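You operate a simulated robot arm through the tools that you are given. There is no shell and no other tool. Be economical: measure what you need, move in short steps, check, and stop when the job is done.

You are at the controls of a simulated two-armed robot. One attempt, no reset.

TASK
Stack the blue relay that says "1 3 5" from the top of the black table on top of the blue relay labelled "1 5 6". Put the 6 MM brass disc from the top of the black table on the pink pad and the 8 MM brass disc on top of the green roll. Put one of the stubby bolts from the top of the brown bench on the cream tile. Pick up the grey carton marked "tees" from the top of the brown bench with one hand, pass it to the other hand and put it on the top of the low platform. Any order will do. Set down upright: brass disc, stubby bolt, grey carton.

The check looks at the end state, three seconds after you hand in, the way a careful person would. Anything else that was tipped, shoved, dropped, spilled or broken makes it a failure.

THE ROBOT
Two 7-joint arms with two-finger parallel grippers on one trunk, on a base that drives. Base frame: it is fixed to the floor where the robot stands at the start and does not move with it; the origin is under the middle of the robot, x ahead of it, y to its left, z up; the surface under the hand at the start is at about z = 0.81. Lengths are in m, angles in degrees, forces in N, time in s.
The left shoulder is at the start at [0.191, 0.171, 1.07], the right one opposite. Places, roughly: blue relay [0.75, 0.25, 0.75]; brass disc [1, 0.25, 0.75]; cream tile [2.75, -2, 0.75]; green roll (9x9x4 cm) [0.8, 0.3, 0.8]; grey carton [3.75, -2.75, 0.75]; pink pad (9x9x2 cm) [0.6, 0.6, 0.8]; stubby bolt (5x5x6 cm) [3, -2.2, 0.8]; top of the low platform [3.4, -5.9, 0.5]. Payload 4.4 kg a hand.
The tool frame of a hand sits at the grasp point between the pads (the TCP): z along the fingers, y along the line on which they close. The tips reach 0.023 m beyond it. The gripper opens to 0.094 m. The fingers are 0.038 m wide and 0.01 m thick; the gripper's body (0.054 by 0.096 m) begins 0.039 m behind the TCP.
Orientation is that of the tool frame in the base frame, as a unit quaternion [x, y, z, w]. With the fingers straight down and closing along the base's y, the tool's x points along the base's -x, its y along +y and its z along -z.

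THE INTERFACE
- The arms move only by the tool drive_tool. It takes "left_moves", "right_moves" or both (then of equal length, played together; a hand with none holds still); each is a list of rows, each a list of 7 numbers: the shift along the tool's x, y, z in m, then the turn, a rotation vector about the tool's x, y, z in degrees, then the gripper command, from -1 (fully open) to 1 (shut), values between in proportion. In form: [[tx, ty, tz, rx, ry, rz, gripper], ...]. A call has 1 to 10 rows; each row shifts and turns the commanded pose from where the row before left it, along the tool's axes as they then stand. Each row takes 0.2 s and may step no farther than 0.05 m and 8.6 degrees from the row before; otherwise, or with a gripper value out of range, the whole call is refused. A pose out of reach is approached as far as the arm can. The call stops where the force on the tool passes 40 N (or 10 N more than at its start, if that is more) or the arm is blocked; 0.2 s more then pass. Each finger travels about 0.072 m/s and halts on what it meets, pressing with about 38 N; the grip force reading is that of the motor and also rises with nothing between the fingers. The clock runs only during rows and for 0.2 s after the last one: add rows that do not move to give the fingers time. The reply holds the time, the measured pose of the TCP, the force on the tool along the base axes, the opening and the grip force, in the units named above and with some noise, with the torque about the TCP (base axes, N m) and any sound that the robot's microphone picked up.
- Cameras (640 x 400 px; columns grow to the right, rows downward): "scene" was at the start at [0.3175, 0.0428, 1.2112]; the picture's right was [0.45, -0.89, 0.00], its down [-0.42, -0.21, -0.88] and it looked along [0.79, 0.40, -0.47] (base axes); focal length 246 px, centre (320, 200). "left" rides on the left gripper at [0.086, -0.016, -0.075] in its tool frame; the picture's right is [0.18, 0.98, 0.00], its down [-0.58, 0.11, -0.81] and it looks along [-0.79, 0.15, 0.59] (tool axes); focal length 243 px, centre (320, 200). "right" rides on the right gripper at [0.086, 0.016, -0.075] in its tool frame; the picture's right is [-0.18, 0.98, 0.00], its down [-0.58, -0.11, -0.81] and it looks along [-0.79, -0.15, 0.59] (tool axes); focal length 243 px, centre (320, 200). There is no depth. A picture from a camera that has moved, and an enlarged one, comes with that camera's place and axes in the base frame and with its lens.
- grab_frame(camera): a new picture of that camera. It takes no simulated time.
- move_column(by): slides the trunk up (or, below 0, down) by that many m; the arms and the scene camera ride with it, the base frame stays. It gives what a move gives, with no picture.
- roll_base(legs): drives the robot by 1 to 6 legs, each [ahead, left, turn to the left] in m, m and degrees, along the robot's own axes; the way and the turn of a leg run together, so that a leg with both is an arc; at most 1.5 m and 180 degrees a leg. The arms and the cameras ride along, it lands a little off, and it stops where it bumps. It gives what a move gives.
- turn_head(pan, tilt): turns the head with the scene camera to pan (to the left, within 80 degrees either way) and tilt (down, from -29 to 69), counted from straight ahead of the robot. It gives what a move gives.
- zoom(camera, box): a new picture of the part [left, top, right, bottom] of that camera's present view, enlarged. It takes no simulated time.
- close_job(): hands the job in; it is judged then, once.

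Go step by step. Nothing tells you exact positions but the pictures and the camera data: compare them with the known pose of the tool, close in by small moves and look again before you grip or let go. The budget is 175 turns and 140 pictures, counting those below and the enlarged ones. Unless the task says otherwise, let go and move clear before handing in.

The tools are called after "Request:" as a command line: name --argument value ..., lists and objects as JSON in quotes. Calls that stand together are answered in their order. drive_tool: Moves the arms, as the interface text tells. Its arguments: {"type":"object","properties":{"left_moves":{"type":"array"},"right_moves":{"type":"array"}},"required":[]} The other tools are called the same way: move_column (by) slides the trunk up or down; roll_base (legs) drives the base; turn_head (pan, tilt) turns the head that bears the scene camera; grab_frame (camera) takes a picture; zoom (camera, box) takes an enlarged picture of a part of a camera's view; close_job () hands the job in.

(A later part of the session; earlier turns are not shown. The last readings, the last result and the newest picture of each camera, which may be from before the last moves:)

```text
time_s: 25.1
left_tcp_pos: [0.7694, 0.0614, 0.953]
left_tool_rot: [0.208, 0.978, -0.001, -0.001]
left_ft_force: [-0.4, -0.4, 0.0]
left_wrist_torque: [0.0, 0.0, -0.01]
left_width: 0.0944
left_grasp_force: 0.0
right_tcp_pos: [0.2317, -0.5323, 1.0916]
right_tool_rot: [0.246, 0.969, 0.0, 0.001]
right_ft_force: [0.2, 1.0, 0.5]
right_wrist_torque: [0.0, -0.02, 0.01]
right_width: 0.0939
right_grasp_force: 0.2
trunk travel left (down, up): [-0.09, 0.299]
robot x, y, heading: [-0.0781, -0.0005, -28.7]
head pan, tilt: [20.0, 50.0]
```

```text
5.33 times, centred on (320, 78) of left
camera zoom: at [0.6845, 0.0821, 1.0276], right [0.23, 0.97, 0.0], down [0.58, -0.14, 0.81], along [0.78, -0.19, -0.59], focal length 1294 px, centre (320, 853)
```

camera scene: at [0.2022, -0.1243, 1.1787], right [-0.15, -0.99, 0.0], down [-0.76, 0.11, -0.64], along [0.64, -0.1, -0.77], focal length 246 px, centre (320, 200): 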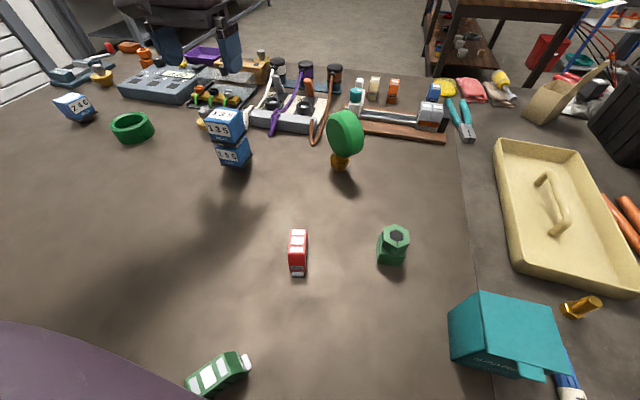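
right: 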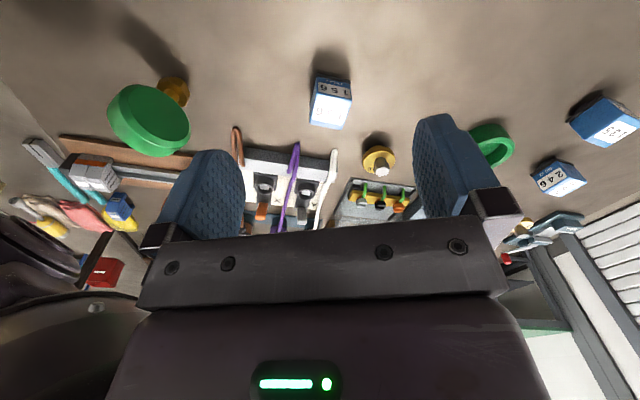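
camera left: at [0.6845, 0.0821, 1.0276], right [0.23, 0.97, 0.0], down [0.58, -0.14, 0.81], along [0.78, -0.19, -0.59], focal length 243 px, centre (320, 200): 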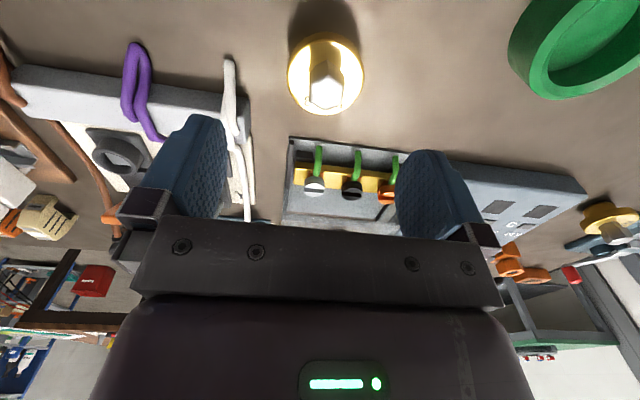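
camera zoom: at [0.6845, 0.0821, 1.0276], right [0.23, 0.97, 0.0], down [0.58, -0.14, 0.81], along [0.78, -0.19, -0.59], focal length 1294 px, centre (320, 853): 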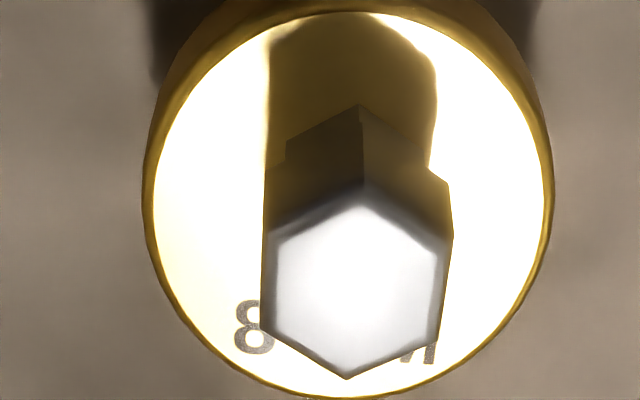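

This is the 8 MM disc, stem centre about (0.774, 0.064). I lower onto the stem and grip it.

Request:
drive_tool --left_moves '[[-0.0031, 0.0041, 0.02, 0, 0, 0, -0.3], [0, 0, 0.02, 0, 0, 0, -0.3], [0, 0, 0.02, 0, 0, 0, -0.3], [0, 0, 0.015, 0, 0, 0, -0.3], [0, 0, 0.007, 0, 0, 0, -0.3], [0, 0, 0, 0, 0, 0, -0.3]]'

Request:
grab_frame --camera "left"

Request:
zoom --camera "scene" --box '[173, 80, 273, 155]'

```text
time_s: 26.5
left_tcp_pos: [0.7732, 0.0658, 0.8725]
left_tool_rot: [0.208, 0.978, 0.0, -0.001]
left_ft_force: [-0.2, -1.1, -0.1]
left_wrist_torque: [-0.01, -0.01, 0.03]
left_width: 0.0612
left_grasp_force: 0.0
right_tcp_pos: [0.231, -0.5314, 1.0924]
right_tool_rot: [0.247, 0.969, 0.0, 0.001]
right_ft_force: [-0.6, 0.7, -0.1]
right_wrist_torque: [-0.01, -0.02, 0.02]
right_width: 0.0938
right_grasp_force: 0.0
trunk travel left (down, up): [-0.09, 0.299]
robot x, y, heading: [-0.0797, -0.0027, -28.7]
head pan, tilt: [20.0, 50.0]
```

```text
102 pictures are left
camera left: at [0.6881, 0.0858, 0.9466], right [0.23, 0.97, 0.0], down [0.58, -0.14, 0.81], along [0.78, -0.19, -0.59], focal length 243 px, centre (320, 200)
```

left: 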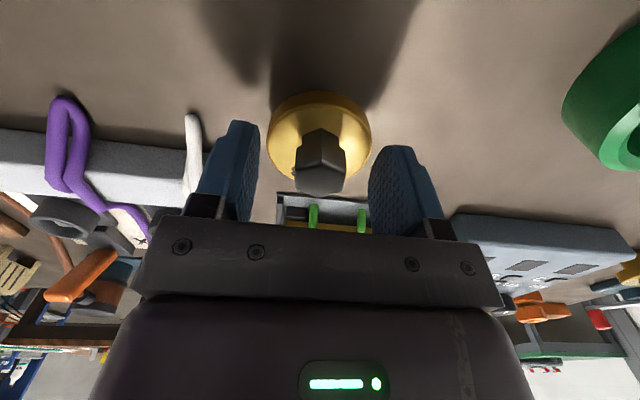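

```text
5.33 times, centred on (223, 118) of scene
camera zoom: at [0.2028, -0.1245, 1.1784], right [-0.15, -0.99, 0.0], down [-0.76, 0.11, -0.64], along [0.64, -0.1, -0.77], focal length 1310 px, centre (837, 640)
```

zoom: 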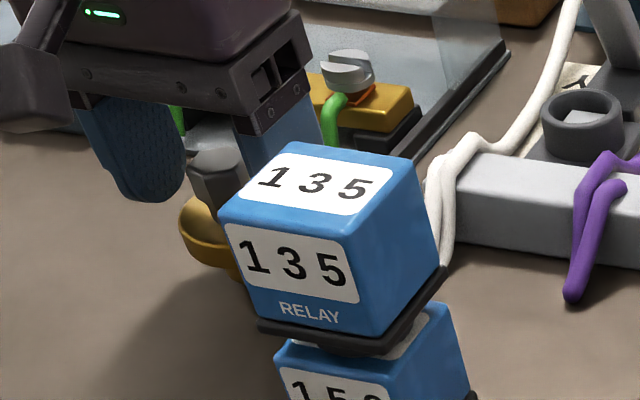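

Request:
drive_tool --left_moves '[[0, 0, 0.003, 0, 0, 0, 1], [0, 0, 0, 0, 0, 0, 1], [0, 0, 0, 0, 0, 0, 1], [0, 0, 0, 0, 0, 0, 1]]'

Request:
drive_tool --left_moves '[[0, 0, -0.03, 0, 0, 0, 1], [0, 0, -0.03, 0, 0, 0, 1], [0, 0, -0.03, 0, 0, 0, 1]]'

Request:
grab_frame --camera "left"

Request:
grab_frame --camera "scene"

```text
time_s: 27.5
left_tcp_pos: [0.7733, 0.0646, 0.8708]
left_tool_rot: [0.207, 0.978, -0.001, 0.0]
left_ft_force: [0.1, 0.6, 1.4]
left_wrist_torque: [0.07, -0.04, -0.01]
left_width: 0.0251
left_grasp_force: 37.7
right_tcp_pos: [0.2327, -0.5332, 1.0928]
right_tool_rot: [0.246, 0.969, 0.0, 0.0]
right_ft_force: [-0.2, 0.6, -0.8]
right_wrist_torque: [0.0, -0.01, -0.01]
right_width: 0.0941
right_grasp_force: 0.0
trunk travel left (down, up): [-0.09, 0.299]
robot x, y, heading: [-0.0802, 0.0025, -28.6]
head pan, tilt: [20.0, 50.0]
```

```text
time_s: 28.3
left_tcp_pos: [0.7703, 0.0658, 0.9619]
left_tool_rot: [0.208, 0.978, 0.0, 0.0]
left_ft_force: [-1.1, -0.7, -0.7]
left_wrist_torque: [0.02, -0.01, -0.01]
left_width: 0.0248
left_grasp_force: 37.8
right_tcp_pos: [0.2317, -0.5316, 1.0931]
right_tool_rot: [0.247, 0.969, 0.0, 0.0]
right_ft_force: [-0.4, 0.3, 0.2]
right_wrist_torque: [-0.01, 0.03, 0.0]
right_width: 0.0941
right_grasp_force: 0.0
trunk travel left (down, up): [-0.09, 0.299]
robot x, y, heading: [-0.0809, 0.0017, -28.5]
head pan, tilt: [20.0, 50.0]
```

```text
100 pictures are left
camera left: at [0.6858, 0.0864, 1.0359], right [0.23, 0.97, 0.0], down [0.58, -0.14, 0.81], along [0.78, -0.19, -0.59], focal length 243 px, centre (320, 200)
```

left: 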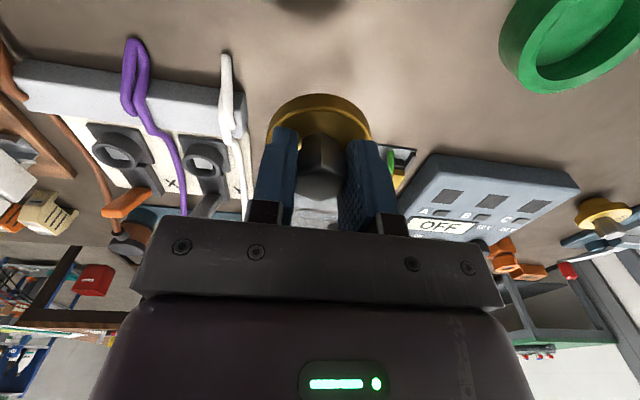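

```text
99 pictures are left
camera scene: at [0.2023, -0.1243, 1.1787], right [-0.15, -0.99, 0.0], down [-0.76, 0.11, -0.64], along [0.64, -0.1, -0.77], focal length 246 px, centre (320, 200)
```

scene: 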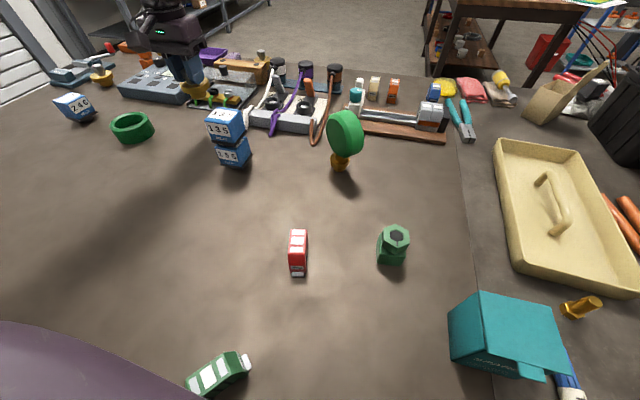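

The disc is held firmly. I carry it over the green roll.

Request:
drive_tool --left_moves '[[0.0135, 0.046, 0, 0, 0, 0, 1], [0.0135, 0.046, 0, 0, 0, 0, 1], [0.0135, 0.046, 0, 0, 0, 0, 1], [0.0135, 0.046, 0, 0, 0, 0, 1], [0, 0, 0, 0, 0, 0, 1]]'

Request:
turn_head --pan 45 --tilt 35

Request:
grab_frame --camera "left"

Request:
grab_frame --camera "scene"

```text
time_s: 29.5
left_tcp_pos: [0.7991, 0.2549, 0.961]
left_tool_rot: [0.208, 0.978, 0.001, 0.0]
left_ft_force: [0.6, 0.3, -0.4]
left_wrist_torque: [0.03, 0.01, -0.04]
left_width: 0.0247
left_grasp_force: 38.1
right_tcp_pos: [0.2313, -0.5331, 1.0918]
right_tool_rot: [0.247, 0.969, 0.0, 0.0]
right_ft_force: [0.7, -0.9, -0.4]
right_wrist_torque: [0.02, 0.0, 0.03]
right_width: 0.0939
right_grasp_force: 0.0
trunk travel left (down, up): [-0.09, 0.299]
robot x, y, heading: [-0.0785, -0.0001, -28.7]
head pan, tilt: [20.0, 50.0]
```

```text
time_s: 30.4
left_tcp_pos: [0.7994, 0.2546, 0.9603]
left_tool_rot: [0.208, 0.978, -0.001, 0.0]
left_ft_force: [-0.6, -0.2, -1.1]
left_wrist_torque: [-0.03, 0.0, -0.01]
left_width: 0.0247
left_grasp_force: 38.1
right_tcp_pos: [0.232, -0.5325, 1.0916]
right_tool_rot: [0.246, 0.969, 0.0, 0.0]
right_ft_force: [-0.1, 0.1, 0.4]
right_wrist_torque: [0.02, 0.01, 0.03]
right_width: 0.0941
right_grasp_force: 0.1
trunk travel left (down, up): [-0.09, 0.299]
robot x, y, heading: [-0.0808, 0.0034, -28.7]
head pan, tilt: [45.0, 35.0]
```

```text
98 pictures are left
camera left: at [0.7146, 0.2743, 1.0347], right [0.23, 0.97, 0.0], down [0.58, -0.14, 0.81], along [0.78, -0.19, -0.59], focal length 243 px, centre (320, 200)
```

left: 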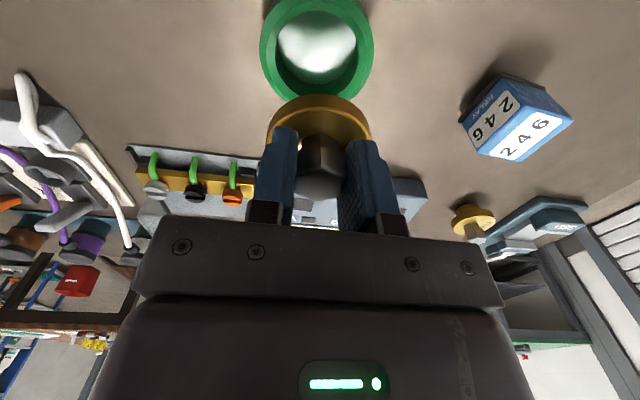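

```text
97 pictures are left
camera scene: at [0.2114, -0.0882, 1.2], right [0.28, -0.96, 0.0], down [-0.55, -0.16, -0.82], along [0.79, 0.23, -0.57], focal length 246 px, centre (320, 200)
```

scene: 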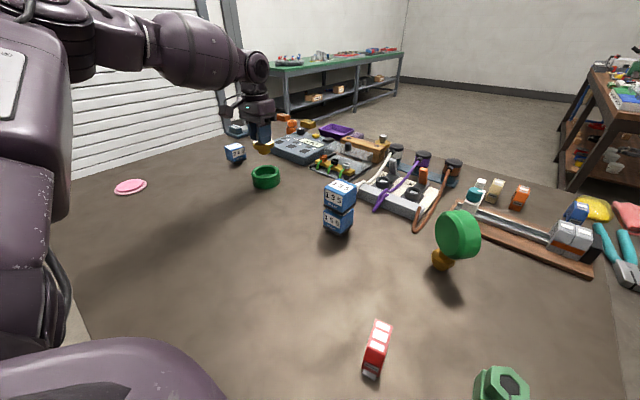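

Request:
zoom --camera "left" --box '[240, 0, 400, 110]'

Request:
zoom --camera "scene" --box '[215, 120, 315, 200]'

```text
3.64 times, centred on (320, 55) of left
camera zoom: at [0.7146, 0.2743, 1.0347], right [0.23, 0.97, 0.0], down [0.58, -0.14, 0.81], along [0.78, -0.19, -0.59], focal length 882 px, centre (320, 727)
```

zoom: 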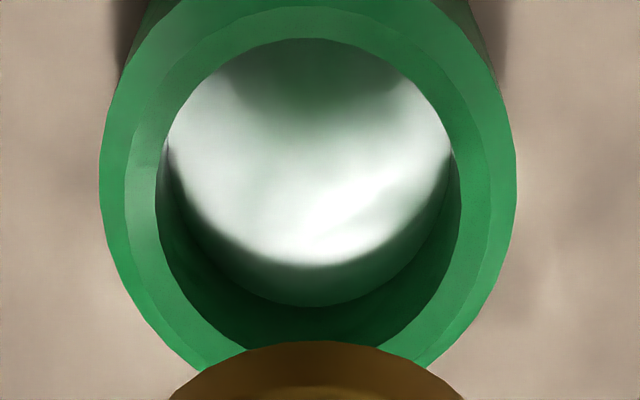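

```text
5.00 times, centred on (265, 160) of scene
camera zoom: at [0.2114, -0.0882, 1.2], right [0.28, -0.96, 0.0], down [-0.55, -0.16, -0.82], along [0.79, 0.23, -0.57], focal length 1228 px, centre (595, 400)
```

zoom: 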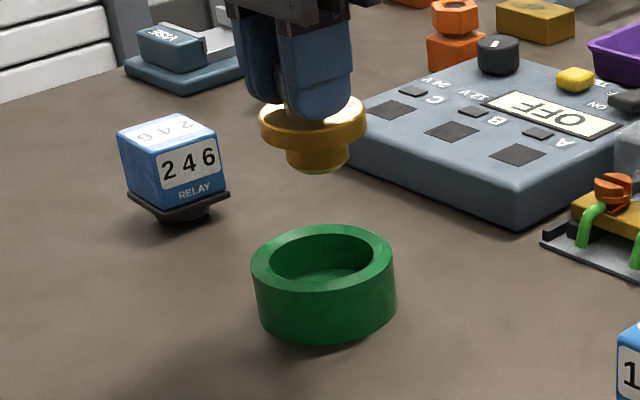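

Request:
drive_tool --left_moves '[[0.0107, -0.0045, 0, 0, 0, 0, 1], [0, 0, 0.015, 0, 0, 0, 1], [0, 0, 0.015, 0, 0, 0, 1], [0, 0, 0, 0, 0, 0, 1]]'

Request:
zoom --camera "left" --box '[240, 20, 400, 130]'

Request:
zoom --camera "scene" --box '[225, 130, 305, 194]'

```text
time_s: 31.4
left_tcp_pos: [0.7874, 0.2547, 0.9293]
left_tool_rot: [0.208, 0.978, -0.001, 0.0]
left_ft_force: [0.2, -0.1, -1.1]
left_wrist_torque: [0.01, 0.02, 0.0]
left_width: 0.0249
left_grasp_force: 38.3
right_tcp_pos: [0.2311, -0.5327, 1.0926]
right_tool_rot: [0.246, 0.969, 0.0, 0.0]
right_ft_force: [0.3, -0.6, -0.2]
right_wrist_torque: [0.0, -0.01, -0.01]
right_width: 0.0941
right_grasp_force: 0.0
trunk travel left (down, up): [-0.09, 0.299]
robot x, y, heading: [-0.0807, -0.0041, -28.5]
head pan, tilt: [45.0, 35.0]
```

```text
3.64 times, centred on (320, 75) of left
camera zoom: at [0.7021, 0.2747, 1.004], right [0.23, 0.97, 0.0], down [0.58, -0.14, 0.81], along [0.78, -0.19, -0.59], focal length 882 px, centre (320, 654)
```

zoom: 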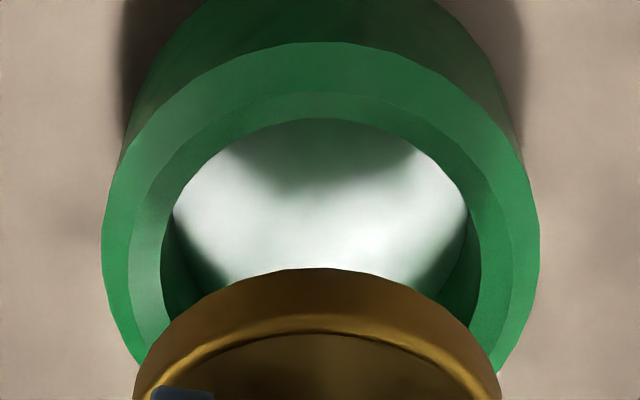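

```text
6.25 times, centred on (265, 162) of scene
camera zoom: at [0.2112, -0.0881, 1.2001], right [0.28, -0.96, 0.0], down [-0.55, -0.16, -0.82], along [0.79, 0.23, -0.57], focal length 1535 px, centre (664, 438)
```

zoom: 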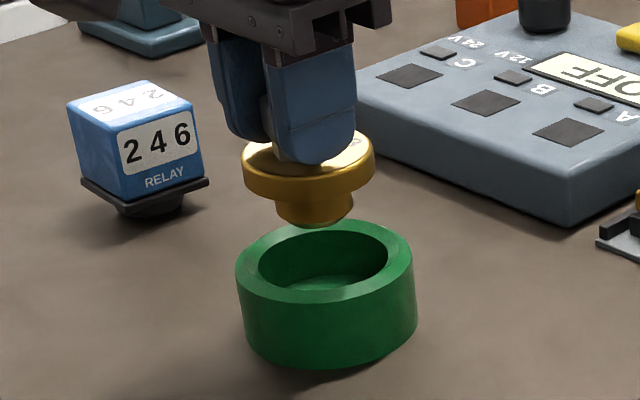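

Request:
drive_tool --left_moves '[[-0.004, 0, 0, 0, 0, 0, 1], [0, 0, 0.01, 0, 0, 0, 1], [0, 0, 0.006, 0, 0, 0, 1], [0, 0, 0, 0, 0, 0, 1]]'

Request:
zoom --camera "left" --box '[240, 20, 400, 130]'

Request:
zoom --camera "scene" --box '[225, 140, 305, 194]'

```text
time_s: 32.4
left_tcp_pos: [0.7904, 0.2534, 0.9131]
left_tool_rot: [0.208, 0.978, -0.001, 0.0]
left_ft_force: [0.5, 0.0, -1.7]
left_wrist_torque: [-0.02, 0.0, 0.0]
left_width: 0.0247
left_grasp_force: 37.9
right_tcp_pos: [0.2323, -0.5313, 1.0919]
right_tool_rot: [0.246, 0.969, 0.0, 0.0]
right_ft_force: [-0.5, 0.2, -0.2]
right_wrist_torque: [0.0, 0.02, -0.05]
right_width: 0.0942
right_grasp_force: 0.1
trunk travel left (down, up): [-0.09, 0.299]
robot x, y, heading: [-0.0808, -0.0009, -28.5]
head pan, tilt: [45.0, 35.0]
```

```text
3.64 times, centred on (320, 75) of left
camera zoom: at [0.7057, 0.2737, 0.9881], right [0.23, 0.97, 0.0], down [0.58, -0.14, 0.81], along [0.78, -0.19, -0.59], focal length 882 px, centre (320, 654)
```

zoom: 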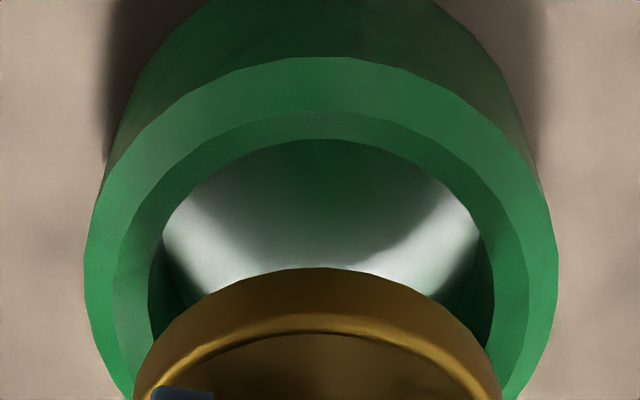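

```text
7.41 times, centred on (265, 167) of scene
camera zoom: at [0.2113, -0.0881, 1.2001], right [0.28, -0.96, 0.0], down [-0.55, -0.16, -0.82], along [0.79, 0.23, -0.57], focal length 1820 px, centre (727, 444)
```

zoom: 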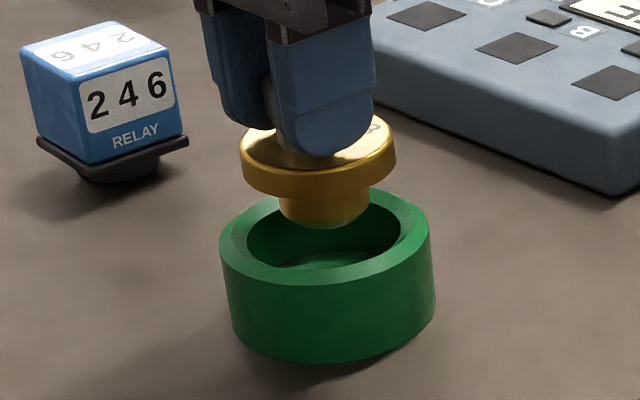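

Request:
drive_tool --left_moves '[[0.0045, 0.0005, 0, 0, 0, 0, 1], [0, 0, 0.004, 0, 0, 0, 1], [0, 0, 0.003, 0, 0, 0, 1], [0, 0, 0, 0, 0, 0, 1]]'

Request:
zoom --camera "left" --box '[240, 20, 400, 130]'

Request:
zoom --camera "scene" --box '[225, 140, 305, 194]'

```text
time_s: 33.4
left_tcp_pos: [0.7869, 0.2554, 0.9067]
left_tool_rot: [0.208, 0.978, -0.001, 0.0]
left_ft_force: [0.2, -0.4, -1.7]
left_wrist_torque: [-0.02, 0.01, 0.03]
left_width: 0.0247
left_grasp_force: 38.5
right_tcp_pos: [0.2307, -0.5324, 1.0913]
right_tool_rot: [0.247, 0.969, 0.0, 0.0]
right_ft_force: [1.3, 0.8, 0.7]
right_wrist_torque: [-0.03, 0.02, 0.02]
right_width: 0.0939
right_grasp_force: 0.0
trunk travel left (down, up): [-0.09, 0.299]
robot x, y, heading: [-0.0761, -0.0007, -28.9]
head pan, tilt: [45.0, 35.0]
```

```text
3.64 times, centred on (320, 75) of left
camera zoom: at [0.7017, 0.2758, 0.9809], right [0.23, 0.97, 0.0], down [0.58, -0.14, 0.81], along [0.78, -0.19, -0.59], focal length 882 px, centre (320, 654)
```

zoom: 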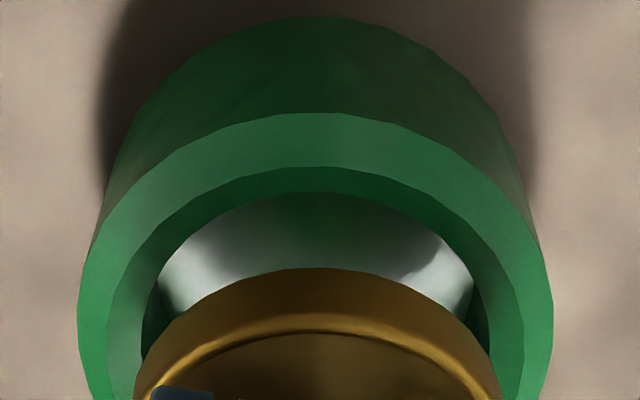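

```text
7.41 times, centred on (265, 167) of scene
camera zoom: at [0.2113, -0.0881, 1.2], right [0.28, -0.96, 0.0], down [-0.55, -0.16, -0.82], along [0.79, 0.23, -0.57], focal length 1820 px, centre (727, 444)
```

zoom: 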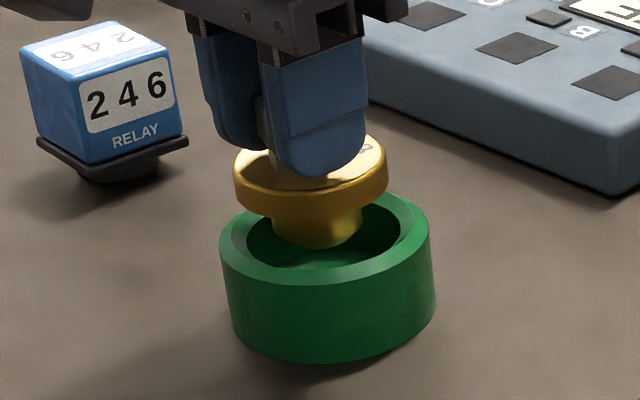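

The disc boss is entering the roll's recess and is centred within about 1 mm. I lower until contact.

Request:
drive_tool --left_moves '[[0, -0.001, 0.004, 0, 0, 0, 1], [0, 0, 0.004, 0, 0, 0, 1], [0, 0, 0.003, 0, 0, 0, 1], [0, 0, 0, 0, 0, 0, 1]]'

Request:
drive_tool --left_moves '[[0, 0, 0.003, 0, 0, 0, 1], [0, 0, 0.002, 0, 0, 0, 1], [0, 0, 0, 0, 0, 0, 1]]'

Request:
zoom --camera "scene" --box '[225, 140, 305, 194]'

```text
time_s: 34.4
left_tcp_pos: [0.7861, 0.2542, 0.8944]
left_tool_rot: [0.208, 0.978, 0.0, 0.0]
left_ft_force: [-0.3, -0.4, -2.5]
left_wrist_torque: [-0.03, 0.0, 0.02]
left_width: 0.0247
left_grasp_force: 38.7
right_tcp_pos: [0.2311, -0.5321, 1.0921]
right_tool_rot: [0.246, 0.969, 0.0, 0.0]
right_ft_force: [0.1, -0.5, 0.2]
right_wrist_torque: [0.03, 0.01, 0.02]
right_width: 0.0935
right_grasp_force: 0.1
trunk travel left (down, up): [-0.09, 0.299]
robot x, y, heading: [-0.079, -0.0033, -28.7]
head pan, tilt: [45.0, 35.0]
```

```text
time_s: 35.2
left_tcp_pos: [0.7849, 0.2561, 0.8909]
left_tool_rot: [0.209, 0.978, -0.001, 0.0]
left_ft_force: [-0.3, -0.6, -1.3]
left_wrist_torque: [-0.01, 0.01, -0.01]
left_width: 0.0246
left_grasp_force: 38.2
right_tcp_pos: [0.2313, -0.5326, 1.0916]
right_tool_rot: [0.246, 0.969, 0.0, 0.0]
right_ft_force: [0.3, -0.6, -1.3]
right_wrist_torque: [-0.03, -0.03, 0.04]
right_width: 0.0941
right_grasp_force: 0.0
trunk travel left (down, up): [-0.09, 0.299]
robot x, y, heading: [-0.0818, 0.002, -28.3]
head pan, tilt: [45.0, 35.0]
```

```text
7.41 times, centred on (265, 167) of scene
camera zoom: at [0.2113, -0.0881, 1.2], right [0.28, -0.96, 0.0], down [-0.55, -0.16, -0.82], along [0.79, 0.23, -0.57], focal length 1820 px, centre (727, 444)
```

zoom: 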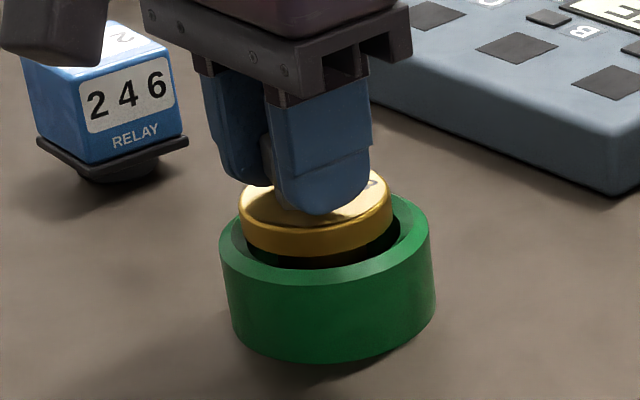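

Request:
zoom --camera "left" --box '[240, 30, 400, 150]'

```text
3.33 times, centred on (320, 90) of left
camera zoom: at [0.7013, 0.2756, 0.9653], right [0.23, 0.97, 0.0], down [0.58, -0.14, 0.81], along [0.78, -0.19, -0.59], focal length 809 px, centre (320, 567)
```

zoom: 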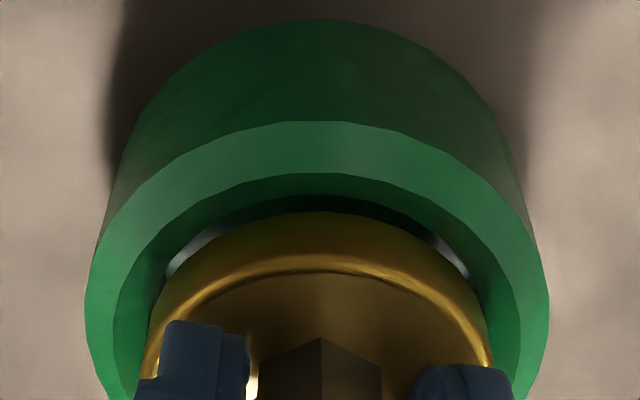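

Request:
drive_tool --left_moves '[[0, -0.001, 0.002, 0, 0, 0, 1], [0, 0, 0.002, 0, 0, 0, 1], [0, 0, 0, 0, 0, 0, 1]]'

Request:
drive_tool --left_moves '[[0, 0, 0.002, 0, 0, 0, 1], [0, 0, 0.002, 0, 0, 0, 1], [0, 0, 0, 0, 0, 0, 1]]'

```text
time_s: 36.0
left_tcp_pos: [0.7853, 0.2549, 0.8874]
left_tool_rot: [0.208, 0.978, -0.001, 0.0]
left_ft_force: [0.5, 0.4, -1.2]
left_wrist_torque: [0.01, 0.02, -0.02]
left_width: 0.0245
left_grasp_force: 38.0
right_tcp_pos: [0.2312, -0.5326, 1.0928]
right_tool_rot: [0.246, 0.969, 0.0, 0.0]
right_ft_force: [-0.2, -0.6, -0.2]
right_wrist_torque: [-0.04, -0.02, 0.02]
right_width: 0.0938
right_grasp_force: 0.0
trunk travel left (down, up): [-0.09, 0.299]
robot x, y, heading: [-0.0812, 0.002, -28.5]
head pan, tilt: [45.0, 35.0]
```

```text
time_s: 36.8
left_tcp_pos: [0.7847, 0.2545, 0.8838]
left_tool_rot: [0.208, 0.978, 0.0, 0.001]
left_ft_force: [0.4, 2.3, 5.2]
left_wrist_torque: [0.18, 0.05, -0.04]
left_width: 0.0249
left_grasp_force: 38.1
right_tcp_pos: [0.2313, -0.5325, 1.0927]
right_tool_rot: [0.246, 0.969, 0.0, 0.0]
right_ft_force: [0.5, -0.1, 0.1]
right_wrist_torque: [0.02, 0.0, 0.07]
right_width: 0.094
right_grasp_force: 0.0
trunk travel left (down, up): [-0.09, 0.299]
robot x, y, heading: [-0.0815, -0.0003, -28.5]
head pan, tilt: [45.0, 35.0]
```

Request:
zoom --camera "scene" --box '[225, 140, 305, 194]'

Request:
zoom --camera "left" --box '[240, 30, 400, 150]'

```text
7.41 times, centred on (265, 167) of scene
camera zoom: at [0.2108, -0.088, 1.2003], right [0.28, -0.96, 0.0], down [-0.55, -0.16, -0.82], along [0.79, 0.23, -0.57], focal length 1820 px, centre (727, 444)
```

zoom: 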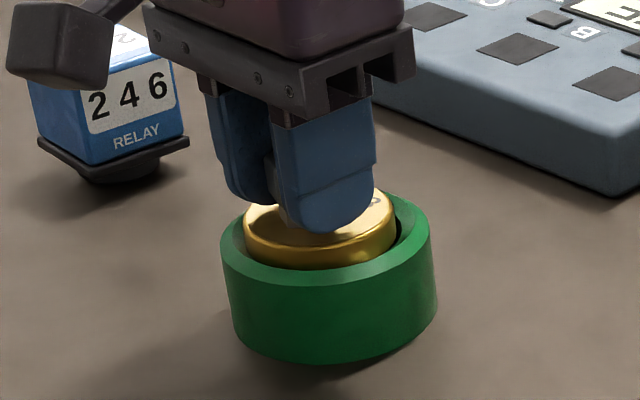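

```text
3.33 times, centred on (320, 90) of left
camera zoom: at [0.7001, 0.2748, 0.9581], right [0.23, 0.97, 0.0], down [0.57, -0.14, 0.81], along [0.79, -0.19, -0.59], focal length 809 px, centre (320, 567)
```

zoom: 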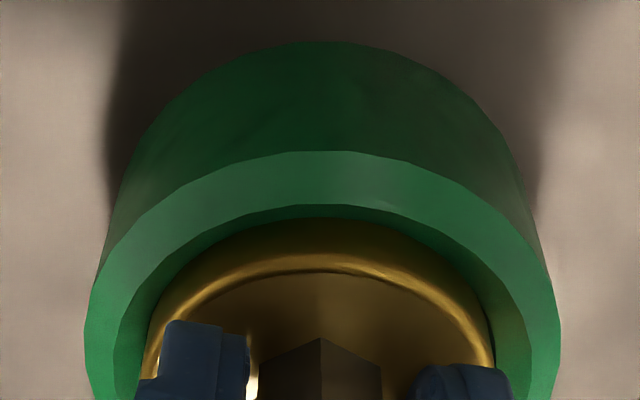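

The plate's +y side touches the rim, so I shift slightly toward -y and settle it.

Request:
drive_tool --left_moves '[[0, 0, -0.002, 0, 0, 0, 1], [0, -0.002, 0, 0, 0, 0, 1], [0, 0, 0.002, 0, 0, 0, 1], [0, 0, 0.002, 0, 0, 0, 1], [0, 0, 0, 0, 0, 0, 1]]'

```text
time_s: 38.0
left_tcp_pos: [0.7849, 0.2524, 0.884]
left_tool_rot: [0.208, 0.978, -0.001, 0.002]
left_ft_force: [2.1, 2.2, 16.0]
left_wrist_torque: [-0.04, 0.12, -0.13]
left_width: 0.0249
left_grasp_force: 38.0
right_tcp_pos: [0.2301, -0.5322, 1.0932]
right_tool_rot: [0.246, 0.969, 0.0, 0.0]
right_ft_force: [-0.2, -1.6, 0.7]
right_wrist_torque: [-0.05, 0.01, 0.02]
right_width: 0.0939
right_grasp_force: 0.1
trunk travel left (down, up): [-0.09, 0.299]
robot x, y, heading: [-0.0809, -0.0016, -28.4]
head pan, tilt: [45.0, 35.0]
```

Contact is now central, so the disc is seated. I release and rise.

Request:
drive_tool --left_moves '[[0, 0, -0.0015, 0, 0, 0, 1], [0, 0, 0, 0, 0, 0, 0.6], [0, 0, 0, 0, 0, 0, 0.3], [0, 0, 0, 0, 0, 0, 0], [0, 0, 0, 0, 0, 0, 0], [0, 0, -0.01, 0, 0, 0, 0], [0, 0, -0.03, 0, 0, 0, 0], [0, 0, -0.04, 0, 0, 0, 0]]'

Request:
zoom --camera "scene" --box '[225, 140, 305, 194]'

Request:
zoom --camera "left" --box '[240, 0, 400, 130]'

```text
time_s: 39.8
left_tcp_pos: [0.7841, 0.2533, 0.9636]
left_tool_rot: [0.208, 0.978, 0.001, 0.0]
left_ft_force: [0.2, -0.6, 0.5]
left_wrist_torque: [0.04, -0.01, 0.0]
left_width: 0.0468
left_grasp_force: 0.1
right_tcp_pos: [0.2316, -0.5313, 1.0936]
right_tool_rot: [0.247, 0.969, 0.0, -0.001]
right_ft_force: [-0.2, 0.1, -0.3]
right_wrist_torque: [0.0, -0.01, 0.01]
right_width: 0.0942
right_grasp_force: 0.0
trunk travel left (down, up): [-0.09, 0.299]
robot x, y, heading: [-0.0803, -0.0021, -28.5]
head pan, tilt: [45.0, 35.0]
```

```text
7.41 times, centred on (265, 167) of scene
camera zoom: at [0.2108, -0.088, 1.2003], right [0.28, -0.96, 0.0], down [-0.55, -0.16, -0.82], along [0.79, 0.23, -0.57], focal length 1820 px, centre (727, 444)
```

zoom: 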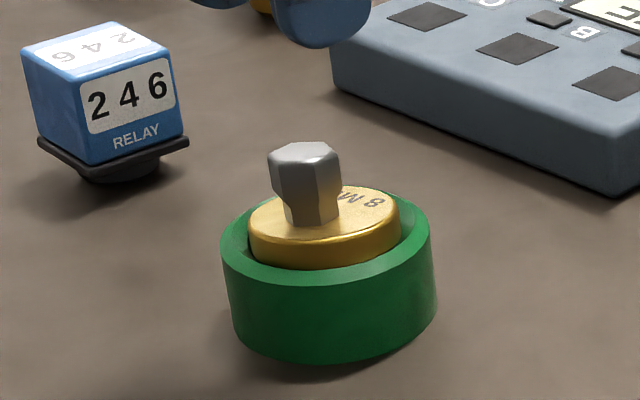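

```text
3.08 times, centred on (320, 65) of left
camera zoom: at [0.6991, 0.2735, 1.0375], right [0.23, 0.97, 0.0], down [0.58, -0.14, 0.81], along [0.78, -0.19, -0.59], focal length 746 px, centre (320, 615)
```

zoom: 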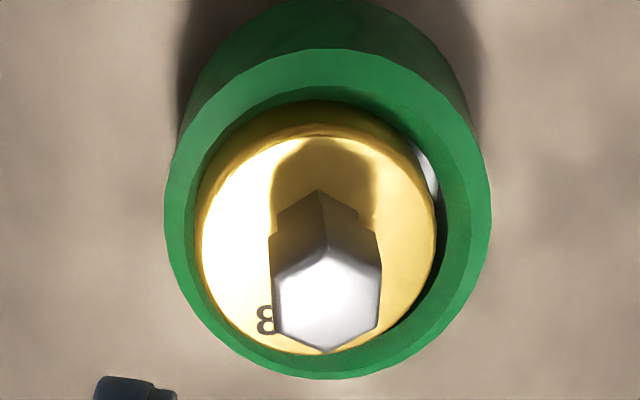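

The 8 MM disc sits upright in the roll. The 6 MM disc is at the far left of the table, so I'll drive around to the table's left side. I raise the left hand and look at the floor there first.

Request:
drive_tool --left_moves '[[0.03, 0, -0.04, 0, 0, 0, -1], [0.03, 0, -0.04, 0, 0, 0, -1], [0.03, 0, -0.04, 0, 0, 0, -1], [0.03, 0, -0.03, 0, 0, 0, -1]]'

Request:
turn_head --pan 78 --tilt 35

Request:
grab_frame --camera "scene"

```text
time_s: 40.8
left_tcp_pos: [0.6744, 0.3025, 1.1119]
left_tool_rot: [0.208, 0.978, -0.001, -0.001]
left_ft_force: [0.4, 0.5, 0.0]
left_wrist_torque: [0.02, 0.03, 0.0]
left_width: 0.0939
left_grasp_force: 0.1
right_tcp_pos: [0.2314, -0.5324, 1.0932]
right_tool_rot: [0.247, 0.969, -0.001, 0.001]
right_ft_force: [-0.8, 0.1, -0.9]
right_wrist_torque: [-0.02, 0.0, -0.01]
right_width: 0.094
right_grasp_force: 0.0
trunk travel left (down, up): [-0.09, 0.299]
robot x, y, heading: [-0.084, 0.003, -28.8]
head pan, tilt: [45.0, 35.0]
```

```text
time_s: 41.8
left_tcp_pos: [0.6749, 0.3011, 1.1119]
left_tool_rot: [0.209, 0.978, -0.001, 0.002]
left_ft_force: [0.4, 0.4, -0.2]
left_wrist_torque: [-0.02, 0.01, 0.01]
left_width: 0.0941
left_grasp_force: 0.0
right_tcp_pos: [0.2316, -0.5325, 1.0916]
right_tool_rot: [0.247, 0.969, 0.001, -0.001]
right_ft_force: [0.3, 0.3, -0.7]
right_wrist_torque: [0.03, -0.01, 0.01]
right_width: 0.0939
right_grasp_force: 0.1
trunk travel left (down, up): [-0.09, 0.299]
robot x, y, heading: [-0.0806, -0.0019, -28.7]
head pan, tilt: [78.0, 35.0]
```

```text
82 pictures are left
camera scene: at [0.1841, -0.0463, 1.2], right [0.76, -0.65, 0.0], down [-0.37, -0.44, -0.82], along [0.53, 0.62, -0.57], focal length 246 px, centre (320, 200)
```

scene: 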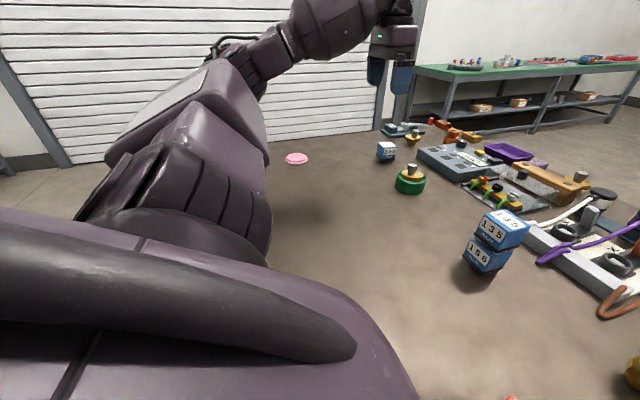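

Request:
roll_base --legs '[[-0.3, 0, 0], [0, 1.45, 0]]'

Request:
turn_head --pan -20 --tilt 35

Request:
grab_frame --camera "scene"

```text
time_s: 56.4
left_tcp_pos: [1.1157, 1.7189, 1.1109]
left_tool_rot: [0.211, 0.977, -0.001, 0.0]
left_ft_force: [0.7, -0.4, 0.2]
left_wrist_torque: [-0.01, -0.01, 0.0]
left_width: 0.0939
left_grasp_force: 0.0
right_tcp_pos: [0.6659, 0.8869, 1.0912]
right_tool_rot: [0.249, 0.969, 0.0, 0.001]
right_ft_force: [0.3, 0.1, -0.6]
right_wrist_torque: [0.0, 0.05, -0.01]
right_width: 0.0939
right_grasp_force: 0.0
trunk travel left (down, up): [-0.09, 0.299]
robot x, y, heading: [0.3582, 1.4231, -28.8]
head pan, tilt: [78.0, 35.0]
```

```text
time_s: 58.1
left_tcp_pos: [1.1151, 1.7183, 1.1091]
left_tool_rot: [0.212, 0.977, -0.001, 0.0]
left_ft_force: [0.2, 0.8, -0.7]
left_wrist_torque: [-0.01, 0.01, -0.04]
left_width: 0.0942
left_grasp_force: 0.0
right_tcp_pos: [0.6662, 0.8881, 1.0926]
right_tool_rot: [0.249, 0.968, 0.0, 0.0]
right_ft_force: [0.6, 0.0, 0.8]
right_wrist_torque: [0.0, -0.01, 0.01]
right_width: 0.094
right_grasp_force: 0.1
trunk travel left (down, up): [-0.09, 0.299]
robot x, y, heading: [0.3602, 1.423, -28.9]
head pan, tilt: [-20.0, 35.0]
```

```text
81 pictures are left
camera scene: at [0.6227, 1.2413, 1.2001], right [-0.75, -0.66, 0.0], down [-0.38, 0.43, -0.82], along [0.54, -0.62, -0.57], focal length 246 px, centre (320, 200)
```

scene: 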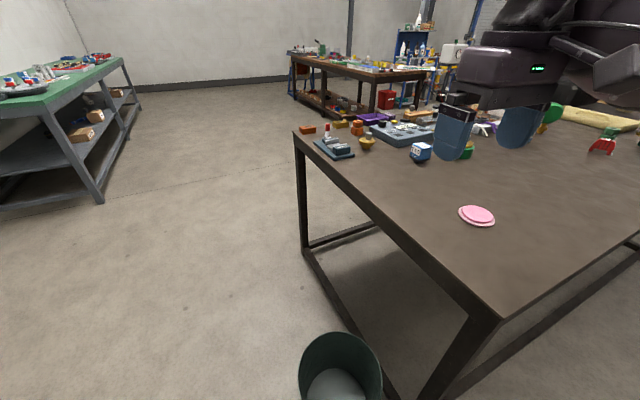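

A bin stands on the floor by the table's left edge. I go around it to stand at about (1.35, 0.97), facing the table.

Request:
roll_base --legs '[[0.878, 0.458, 0], [0, 0, -66], [0.4, -0.03, 0]]'

Request:
turn_head --pan -35 --tilt 45

Request:
grab_frame --camera "scene"

```text
time_s: 60.1
left_tcp_pos: [1.3148, 1.7111, 1.1091]
left_tool_rot: [0.212, 0.977, -0.001, -0.002]
left_ft_force: [0.2, 0.2, -1.5]
left_wrist_torque: [0.03, 0.03, 0.0]
left_width: 0.0938
left_grasp_force: 0.1
right_tcp_pos: [0.865, 0.8814, 1.0899]
right_tool_rot: [0.251, 0.968, 0.0, -0.002]
right_ft_force: [1.0, -0.7, -1.5]
right_wrist_torque: [0.02, 0.06, 0.02]
right_width: 0.0939
right_grasp_force: 0.1
trunk travel left (down, up): [-0.09, 0.299]
robot x, y, heading: [0.554, 1.4117, -29.0]
head pan, tilt: [-20.0, 35.0]
stopped in leg 1: the robot was blocked; the commanded pose is now the measured one
```

```text
time_s: 60.9
left_tcp_pos: [1.3129, 1.7132, 1.1107]
left_tool_rot: [0.212, 0.977, -0.002, 0.0]
left_ft_force: [0.4, -0.6, 0.5]
left_wrist_torque: [0.0, -0.01, -0.02]
left_width: 0.0941
left_grasp_force: 0.1
right_tcp_pos: [0.8622, 0.8829, 1.0928]
right_tool_rot: [0.25, 0.968, -0.002, 0.001]
right_ft_force: [-0.8, 0.2, 0.7]
right_wrist_torque: [0.03, 0.0, -0.02]
right_width: 0.0938
right_grasp_force: 0.0
trunk travel left (down, up): [-0.09, 0.299]
robot x, y, heading: [0.5531, 1.4165, -29.0]
head pan, tilt: [-35.0, 45.0]
```

```text
80 pictures are left
camera scene: at [0.7964, 1.229, 1.1853], right [-0.9, -0.44, 0.0], down [-0.31, 0.64, -0.71], along [0.31, -0.64, -0.71], focal length 246 px, centre (320, 200)
```

scene: 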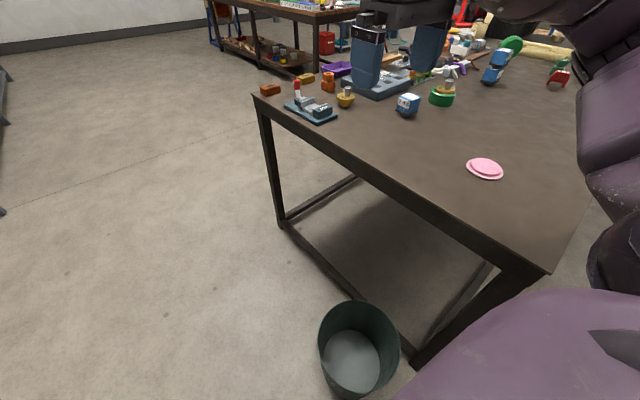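

The base seems to have met the bin (still upright). I move away to the left, go wide around it, then face the table's left edge.

Request:
roll_base --legs '[[0, 0.3, 0], [1.03, 0, 0], [0, 0, -85]]'

Request:
turn_head --pan -25 --tilt 45

Request:
grab_frame --camera "scene"

```text
time_s: 72.6
left_tcp_pos: [1.9721, 0.4555, 1.1115]
left_tool_rot: [0.815, 0.58, -0.001, -0.001]
left_ft_force: [0.7, 0.3, -0.8]
left_wrist_torque: [0.01, 0.01, -0.05]
left_width: 0.0941
left_grasp_force: 0.1
right_tcp_pos: [1.1027, 0.8269, 1.0914]
right_tool_rot: [0.837, 0.548, 0.0, 0.001]
right_ft_force: [-1.0, 0.5, 0.6]
right_wrist_torque: [-0.02, 0.03, 0.0]
right_width: 0.0939
right_grasp_force: 0.1
trunk travel left (down, up): [-0.09, 0.299]
robot x, y, heading: [1.6093, 1.1862, -113.5]
head pan, tilt: [-35.0, 45.0]
```

```text
time_s: 73.4
left_tcp_pos: [1.9728, 0.4557, 1.1103]
left_tool_rot: [0.814, 0.58, 0.0, 0.0]
left_ft_force: [0.0, -0.3, -0.8]
left_wrist_torque: [0.01, -0.04, 0.0]
left_width: 0.0941
left_grasp_force: 0.0
right_tcp_pos: [1.1039, 0.8245, 1.0917]
right_tool_rot: [0.836, 0.548, -0.001, 0.0]
right_ft_force: [0.1, -0.1, -0.3]
right_wrist_torque: [0.0, 0.0, -0.01]
right_width: 0.0941
right_grasp_force: 0.0
trunk travel left (down, up): [-0.09, 0.299]
robot x, y, heading: [1.6089, 1.1846, -113.6]
head pan, tilt: [-25.0, 45.0]
```

```text
79 pictures are left
camera scene: at [1.4466, 0.9101, 1.1852], right [-0.66, 0.75, 0.0], down [0.53, 0.47, -0.71], along [-0.53, -0.47, -0.71], focal length 246 px, centre (320, 200)
```

scene: 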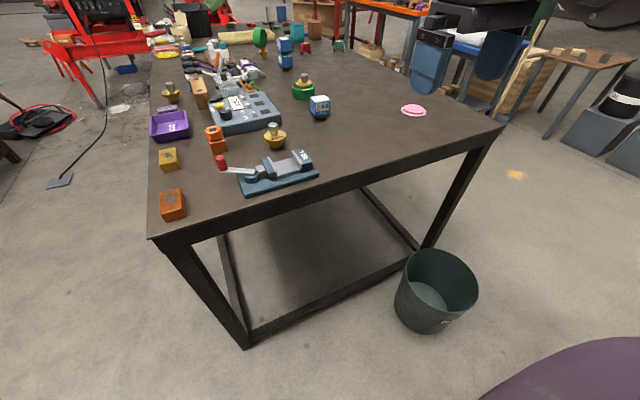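

A third disc is visible; I read the labels.

Request:
zoom --camera "scene" --box '[255, 110, 305, 155]'

Request:
zoom --camera "scene" --box '[150, 75, 210, 115]'

```text
8.89 times, centred on (280, 132) of scene
camera zoom: at [1.4466, 0.9101, 1.1852], right [-0.66, 0.75, 0.0], down [0.53, 0.47, -0.71], along [-0.53, -0.47, -0.71], focal length 2183 px, centre (676, 800)
```

zoom: 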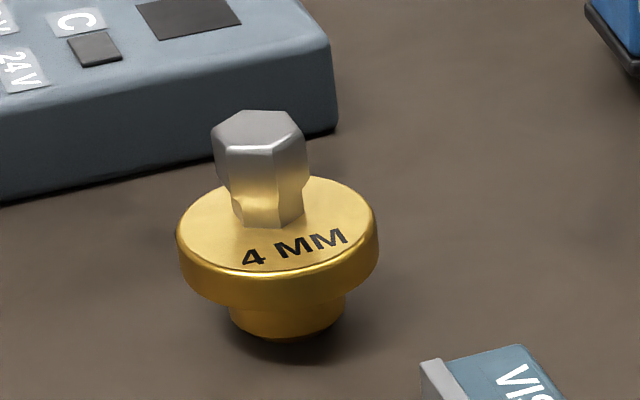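

```text
10.00 times, centred on (180, 95) of scene
camera zoom: at [1.4466, 0.9101, 1.1852], right [-0.66, 0.75, 0.0], down [0.53, 0.47, -0.71], along [-0.53, -0.47, -0.71], focal length 2456 px, centre (1720, 1250)
```

zoom: 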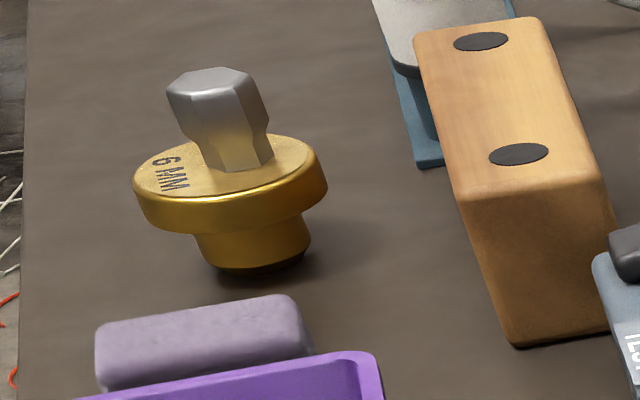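

The near-left disc is 4 MM, and the 6 MM disc is the one near the far edge at about (1.14, -0.07). I drive to the far side of the table to pick it with the right hand.

Request:
roll_base --legs '[[0, 0.75, 0], [0, 0, -90.4], [0, 0.75, 0]]'

Request:
turn_head --pan 60 --tilt 35

Request:
grab_frame --camera "scene"

```text
time_s: 90.8
left_tcp_pos: [1.2816, -0.1901, 1.1115]
left_tool_rot: [0.987, -0.158, 0.0, -0.001]
left_ft_force: [0.3, -0.2, 0.2]
left_wrist_torque: [0.02, 0.01, 0.06]
left_width: 0.0939
left_grasp_force: 0.1
right_tcp_pos: [1.6358, 0.6848, 1.0928]
right_tool_rot: [0.981, -0.196, 0.0, -0.002]
right_ft_force: [0.1, -0.5, 0.0]
right_wrist_torque: [-0.01, -0.03, 0.01]
right_width: 0.094
right_grasp_force: 0.0
trunk travel left (down, up): [-0.09, 0.299]
robot x, y, heading: [2.0051, 0.1879, 157.4]
head pan, tilt: [-25.0, 45.0]
```

```text
time_s: 92.3
left_tcp_pos: [1.2812, -0.1899, 1.1108]
left_tool_rot: [0.988, -0.157, 0.0, 0.0]
left_ft_force: [-0.3, 0.1, 0.9]
left_wrist_torque: [0.01, -0.05, -0.01]
left_width: 0.0938
left_grasp_force: 0.1
right_tcp_pos: [1.6364, 0.6865, 1.0933]
right_tool_rot: [0.981, -0.196, -0.001, 0.0]
right_ft_force: [0.5, 0.7, -0.4]
right_wrist_torque: [0.0, 0.01, 0.03]
right_width: 0.0941
right_grasp_force: 0.1
trunk travel left (down, up): [-0.09, 0.299]
robot x, y, heading: [2.0033, 0.193, 157.5]
head pan, tilt: [60.0, 35.0]
```

```text
76 pictures are left
camera scene: at [1.7071, 0.228, 1.2001], right [-0.61, 0.8, 0.0], down [0.46, 0.35, -0.82], along [-0.65, -0.5, -0.57], focal length 246 px, centre (320, 200)
```

scene: 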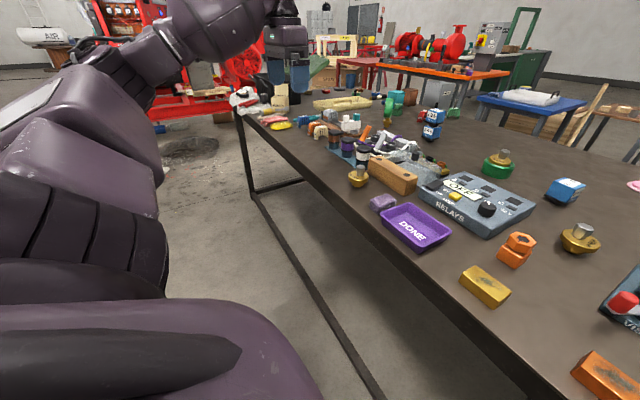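

Request:
roll_base --legs '[[0, 0.78, -1.5], [0.1, 0, 0]]'

Request:
turn_head --pan -15 --tilt 50

Request:
grab_frame --camera "scene"

```text
time_s: 100.3
left_tcp_pos: [0.866, -0.8426, 1.1107]
left_tool_rot: [0.985, -0.174, 0.0, -0.002]
left_ft_force: [-0.5, 0.5, -0.6]
left_wrist_torque: [-0.02, -0.03, 0.0]
left_width: 0.094
left_grasp_force: 0.1
right_tcp_pos: [1.2498, 0.0208, 1.0933]
right_tool_rot: [0.977, -0.214, 0.0, -0.001]
right_ft_force: [-0.1, -0.2, 0.3]
right_wrist_torque: [0.01, -0.04, 0.02]
right_width: 0.0939
right_grasp_force: 0.0
trunk travel left (down, up): [-0.09, 0.299]
robot x, y, heading: [1.6031, -0.4852, 155.3]
head pan, tilt: [60.0, 35.0]
```

```text
time_s: 101.8
left_tcp_pos: [0.8663, -0.8427, 1.1121]
left_tool_rot: [0.985, -0.174, 0.0, -0.001]
left_ft_force: [0.8, -0.2, -0.6]
left_wrist_torque: [-0.03, -0.01, -0.01]
left_width: 0.0941
left_grasp_force: 0.0
right_tcp_pos: [1.2516, 0.0187, 1.0926]
right_tool_rot: [0.977, -0.213, -0.001, -0.002]
right_ft_force: [0.1, 0.6, -0.4]
right_wrist_torque: [0.0, -0.03, -0.02]
right_width: 0.094
right_grasp_force: 0.0
trunk travel left (down, up): [-0.09, 0.299]
robot x, y, heading: [1.5998, -0.4872, 155.5]
head pan, tilt: [-15.0, 50.0]
```

```text
75 pictures are left
camera scene: at [1.3188, -0.3394, 1.1783], right [0.64, 0.77, 0.0], down [0.59, -0.49, -0.64], along [-0.5, 0.41, -0.77], focal length 246 px, centre (320, 200)
```

scene: 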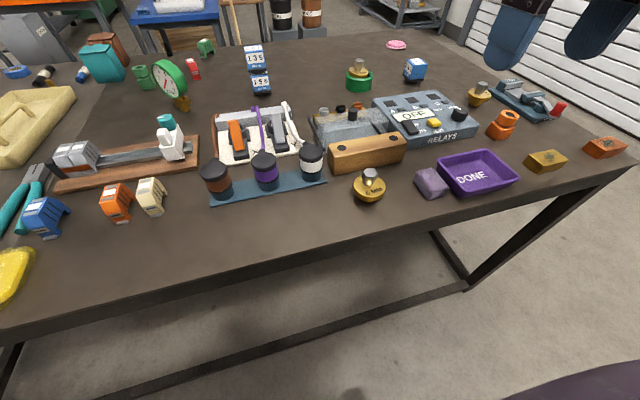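

Request:
drive_tool --right_moves '[[-0.0169, 0.0315, 0.033, 0, 0, 0, -1], [-0.0169, 0.0315, 0.033, 0, 0, 0, -1], [-0.0169, 0.0315, 0.033, 0, 0, 0, -1], [-0.0169, 0.0315, 0.033, 0, 0, 0, -1], [0, 0, 0, 0, 0, 0, -1]]'

Request:
grab_frame --camera "right"

```text
time_s: 103.0
left_tcp_pos: [0.8677, -0.844, 1.1107]
left_tool_rot: [0.985, -0.173, -0.001, -0.001]
left_ft_force: [-0.7, 0.5, -0.1]
left_wrist_torque: [0.0, 0.0, 0.01]
left_width: 0.0939
left_grasp_force: 0.1
right_tcp_pos: [1.1379, -0.0677, 0.9572]
right_tool_rot: [0.977, -0.213, -0.002, -0.002]
right_ft_force: [0.3, 0.9, 0.7]
right_wrist_torque: [0.0, 0.02, 0.02]
right_width: 0.0942
right_grasp_force: 0.0
trunk travel left (down, up): [-0.09, 0.299]
robot x, y, heading: [1.5994, -0.491, 155.2]
head pan, tilt: [-15.0, 50.0]
```

```text
74 pictures are left
camera right: at [1.2098, -0.1177, 1.0329], right [-0.58, -0.82, 0.0], down [-0.48, 0.34, 0.81], along [-0.66, 0.47, -0.59], focal length 243 px, centre (320, 200)
```

right: 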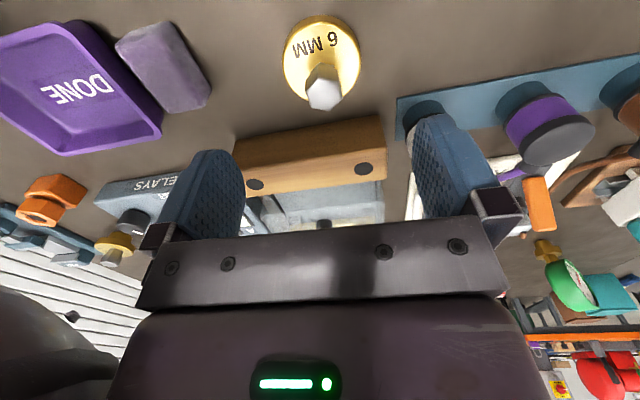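

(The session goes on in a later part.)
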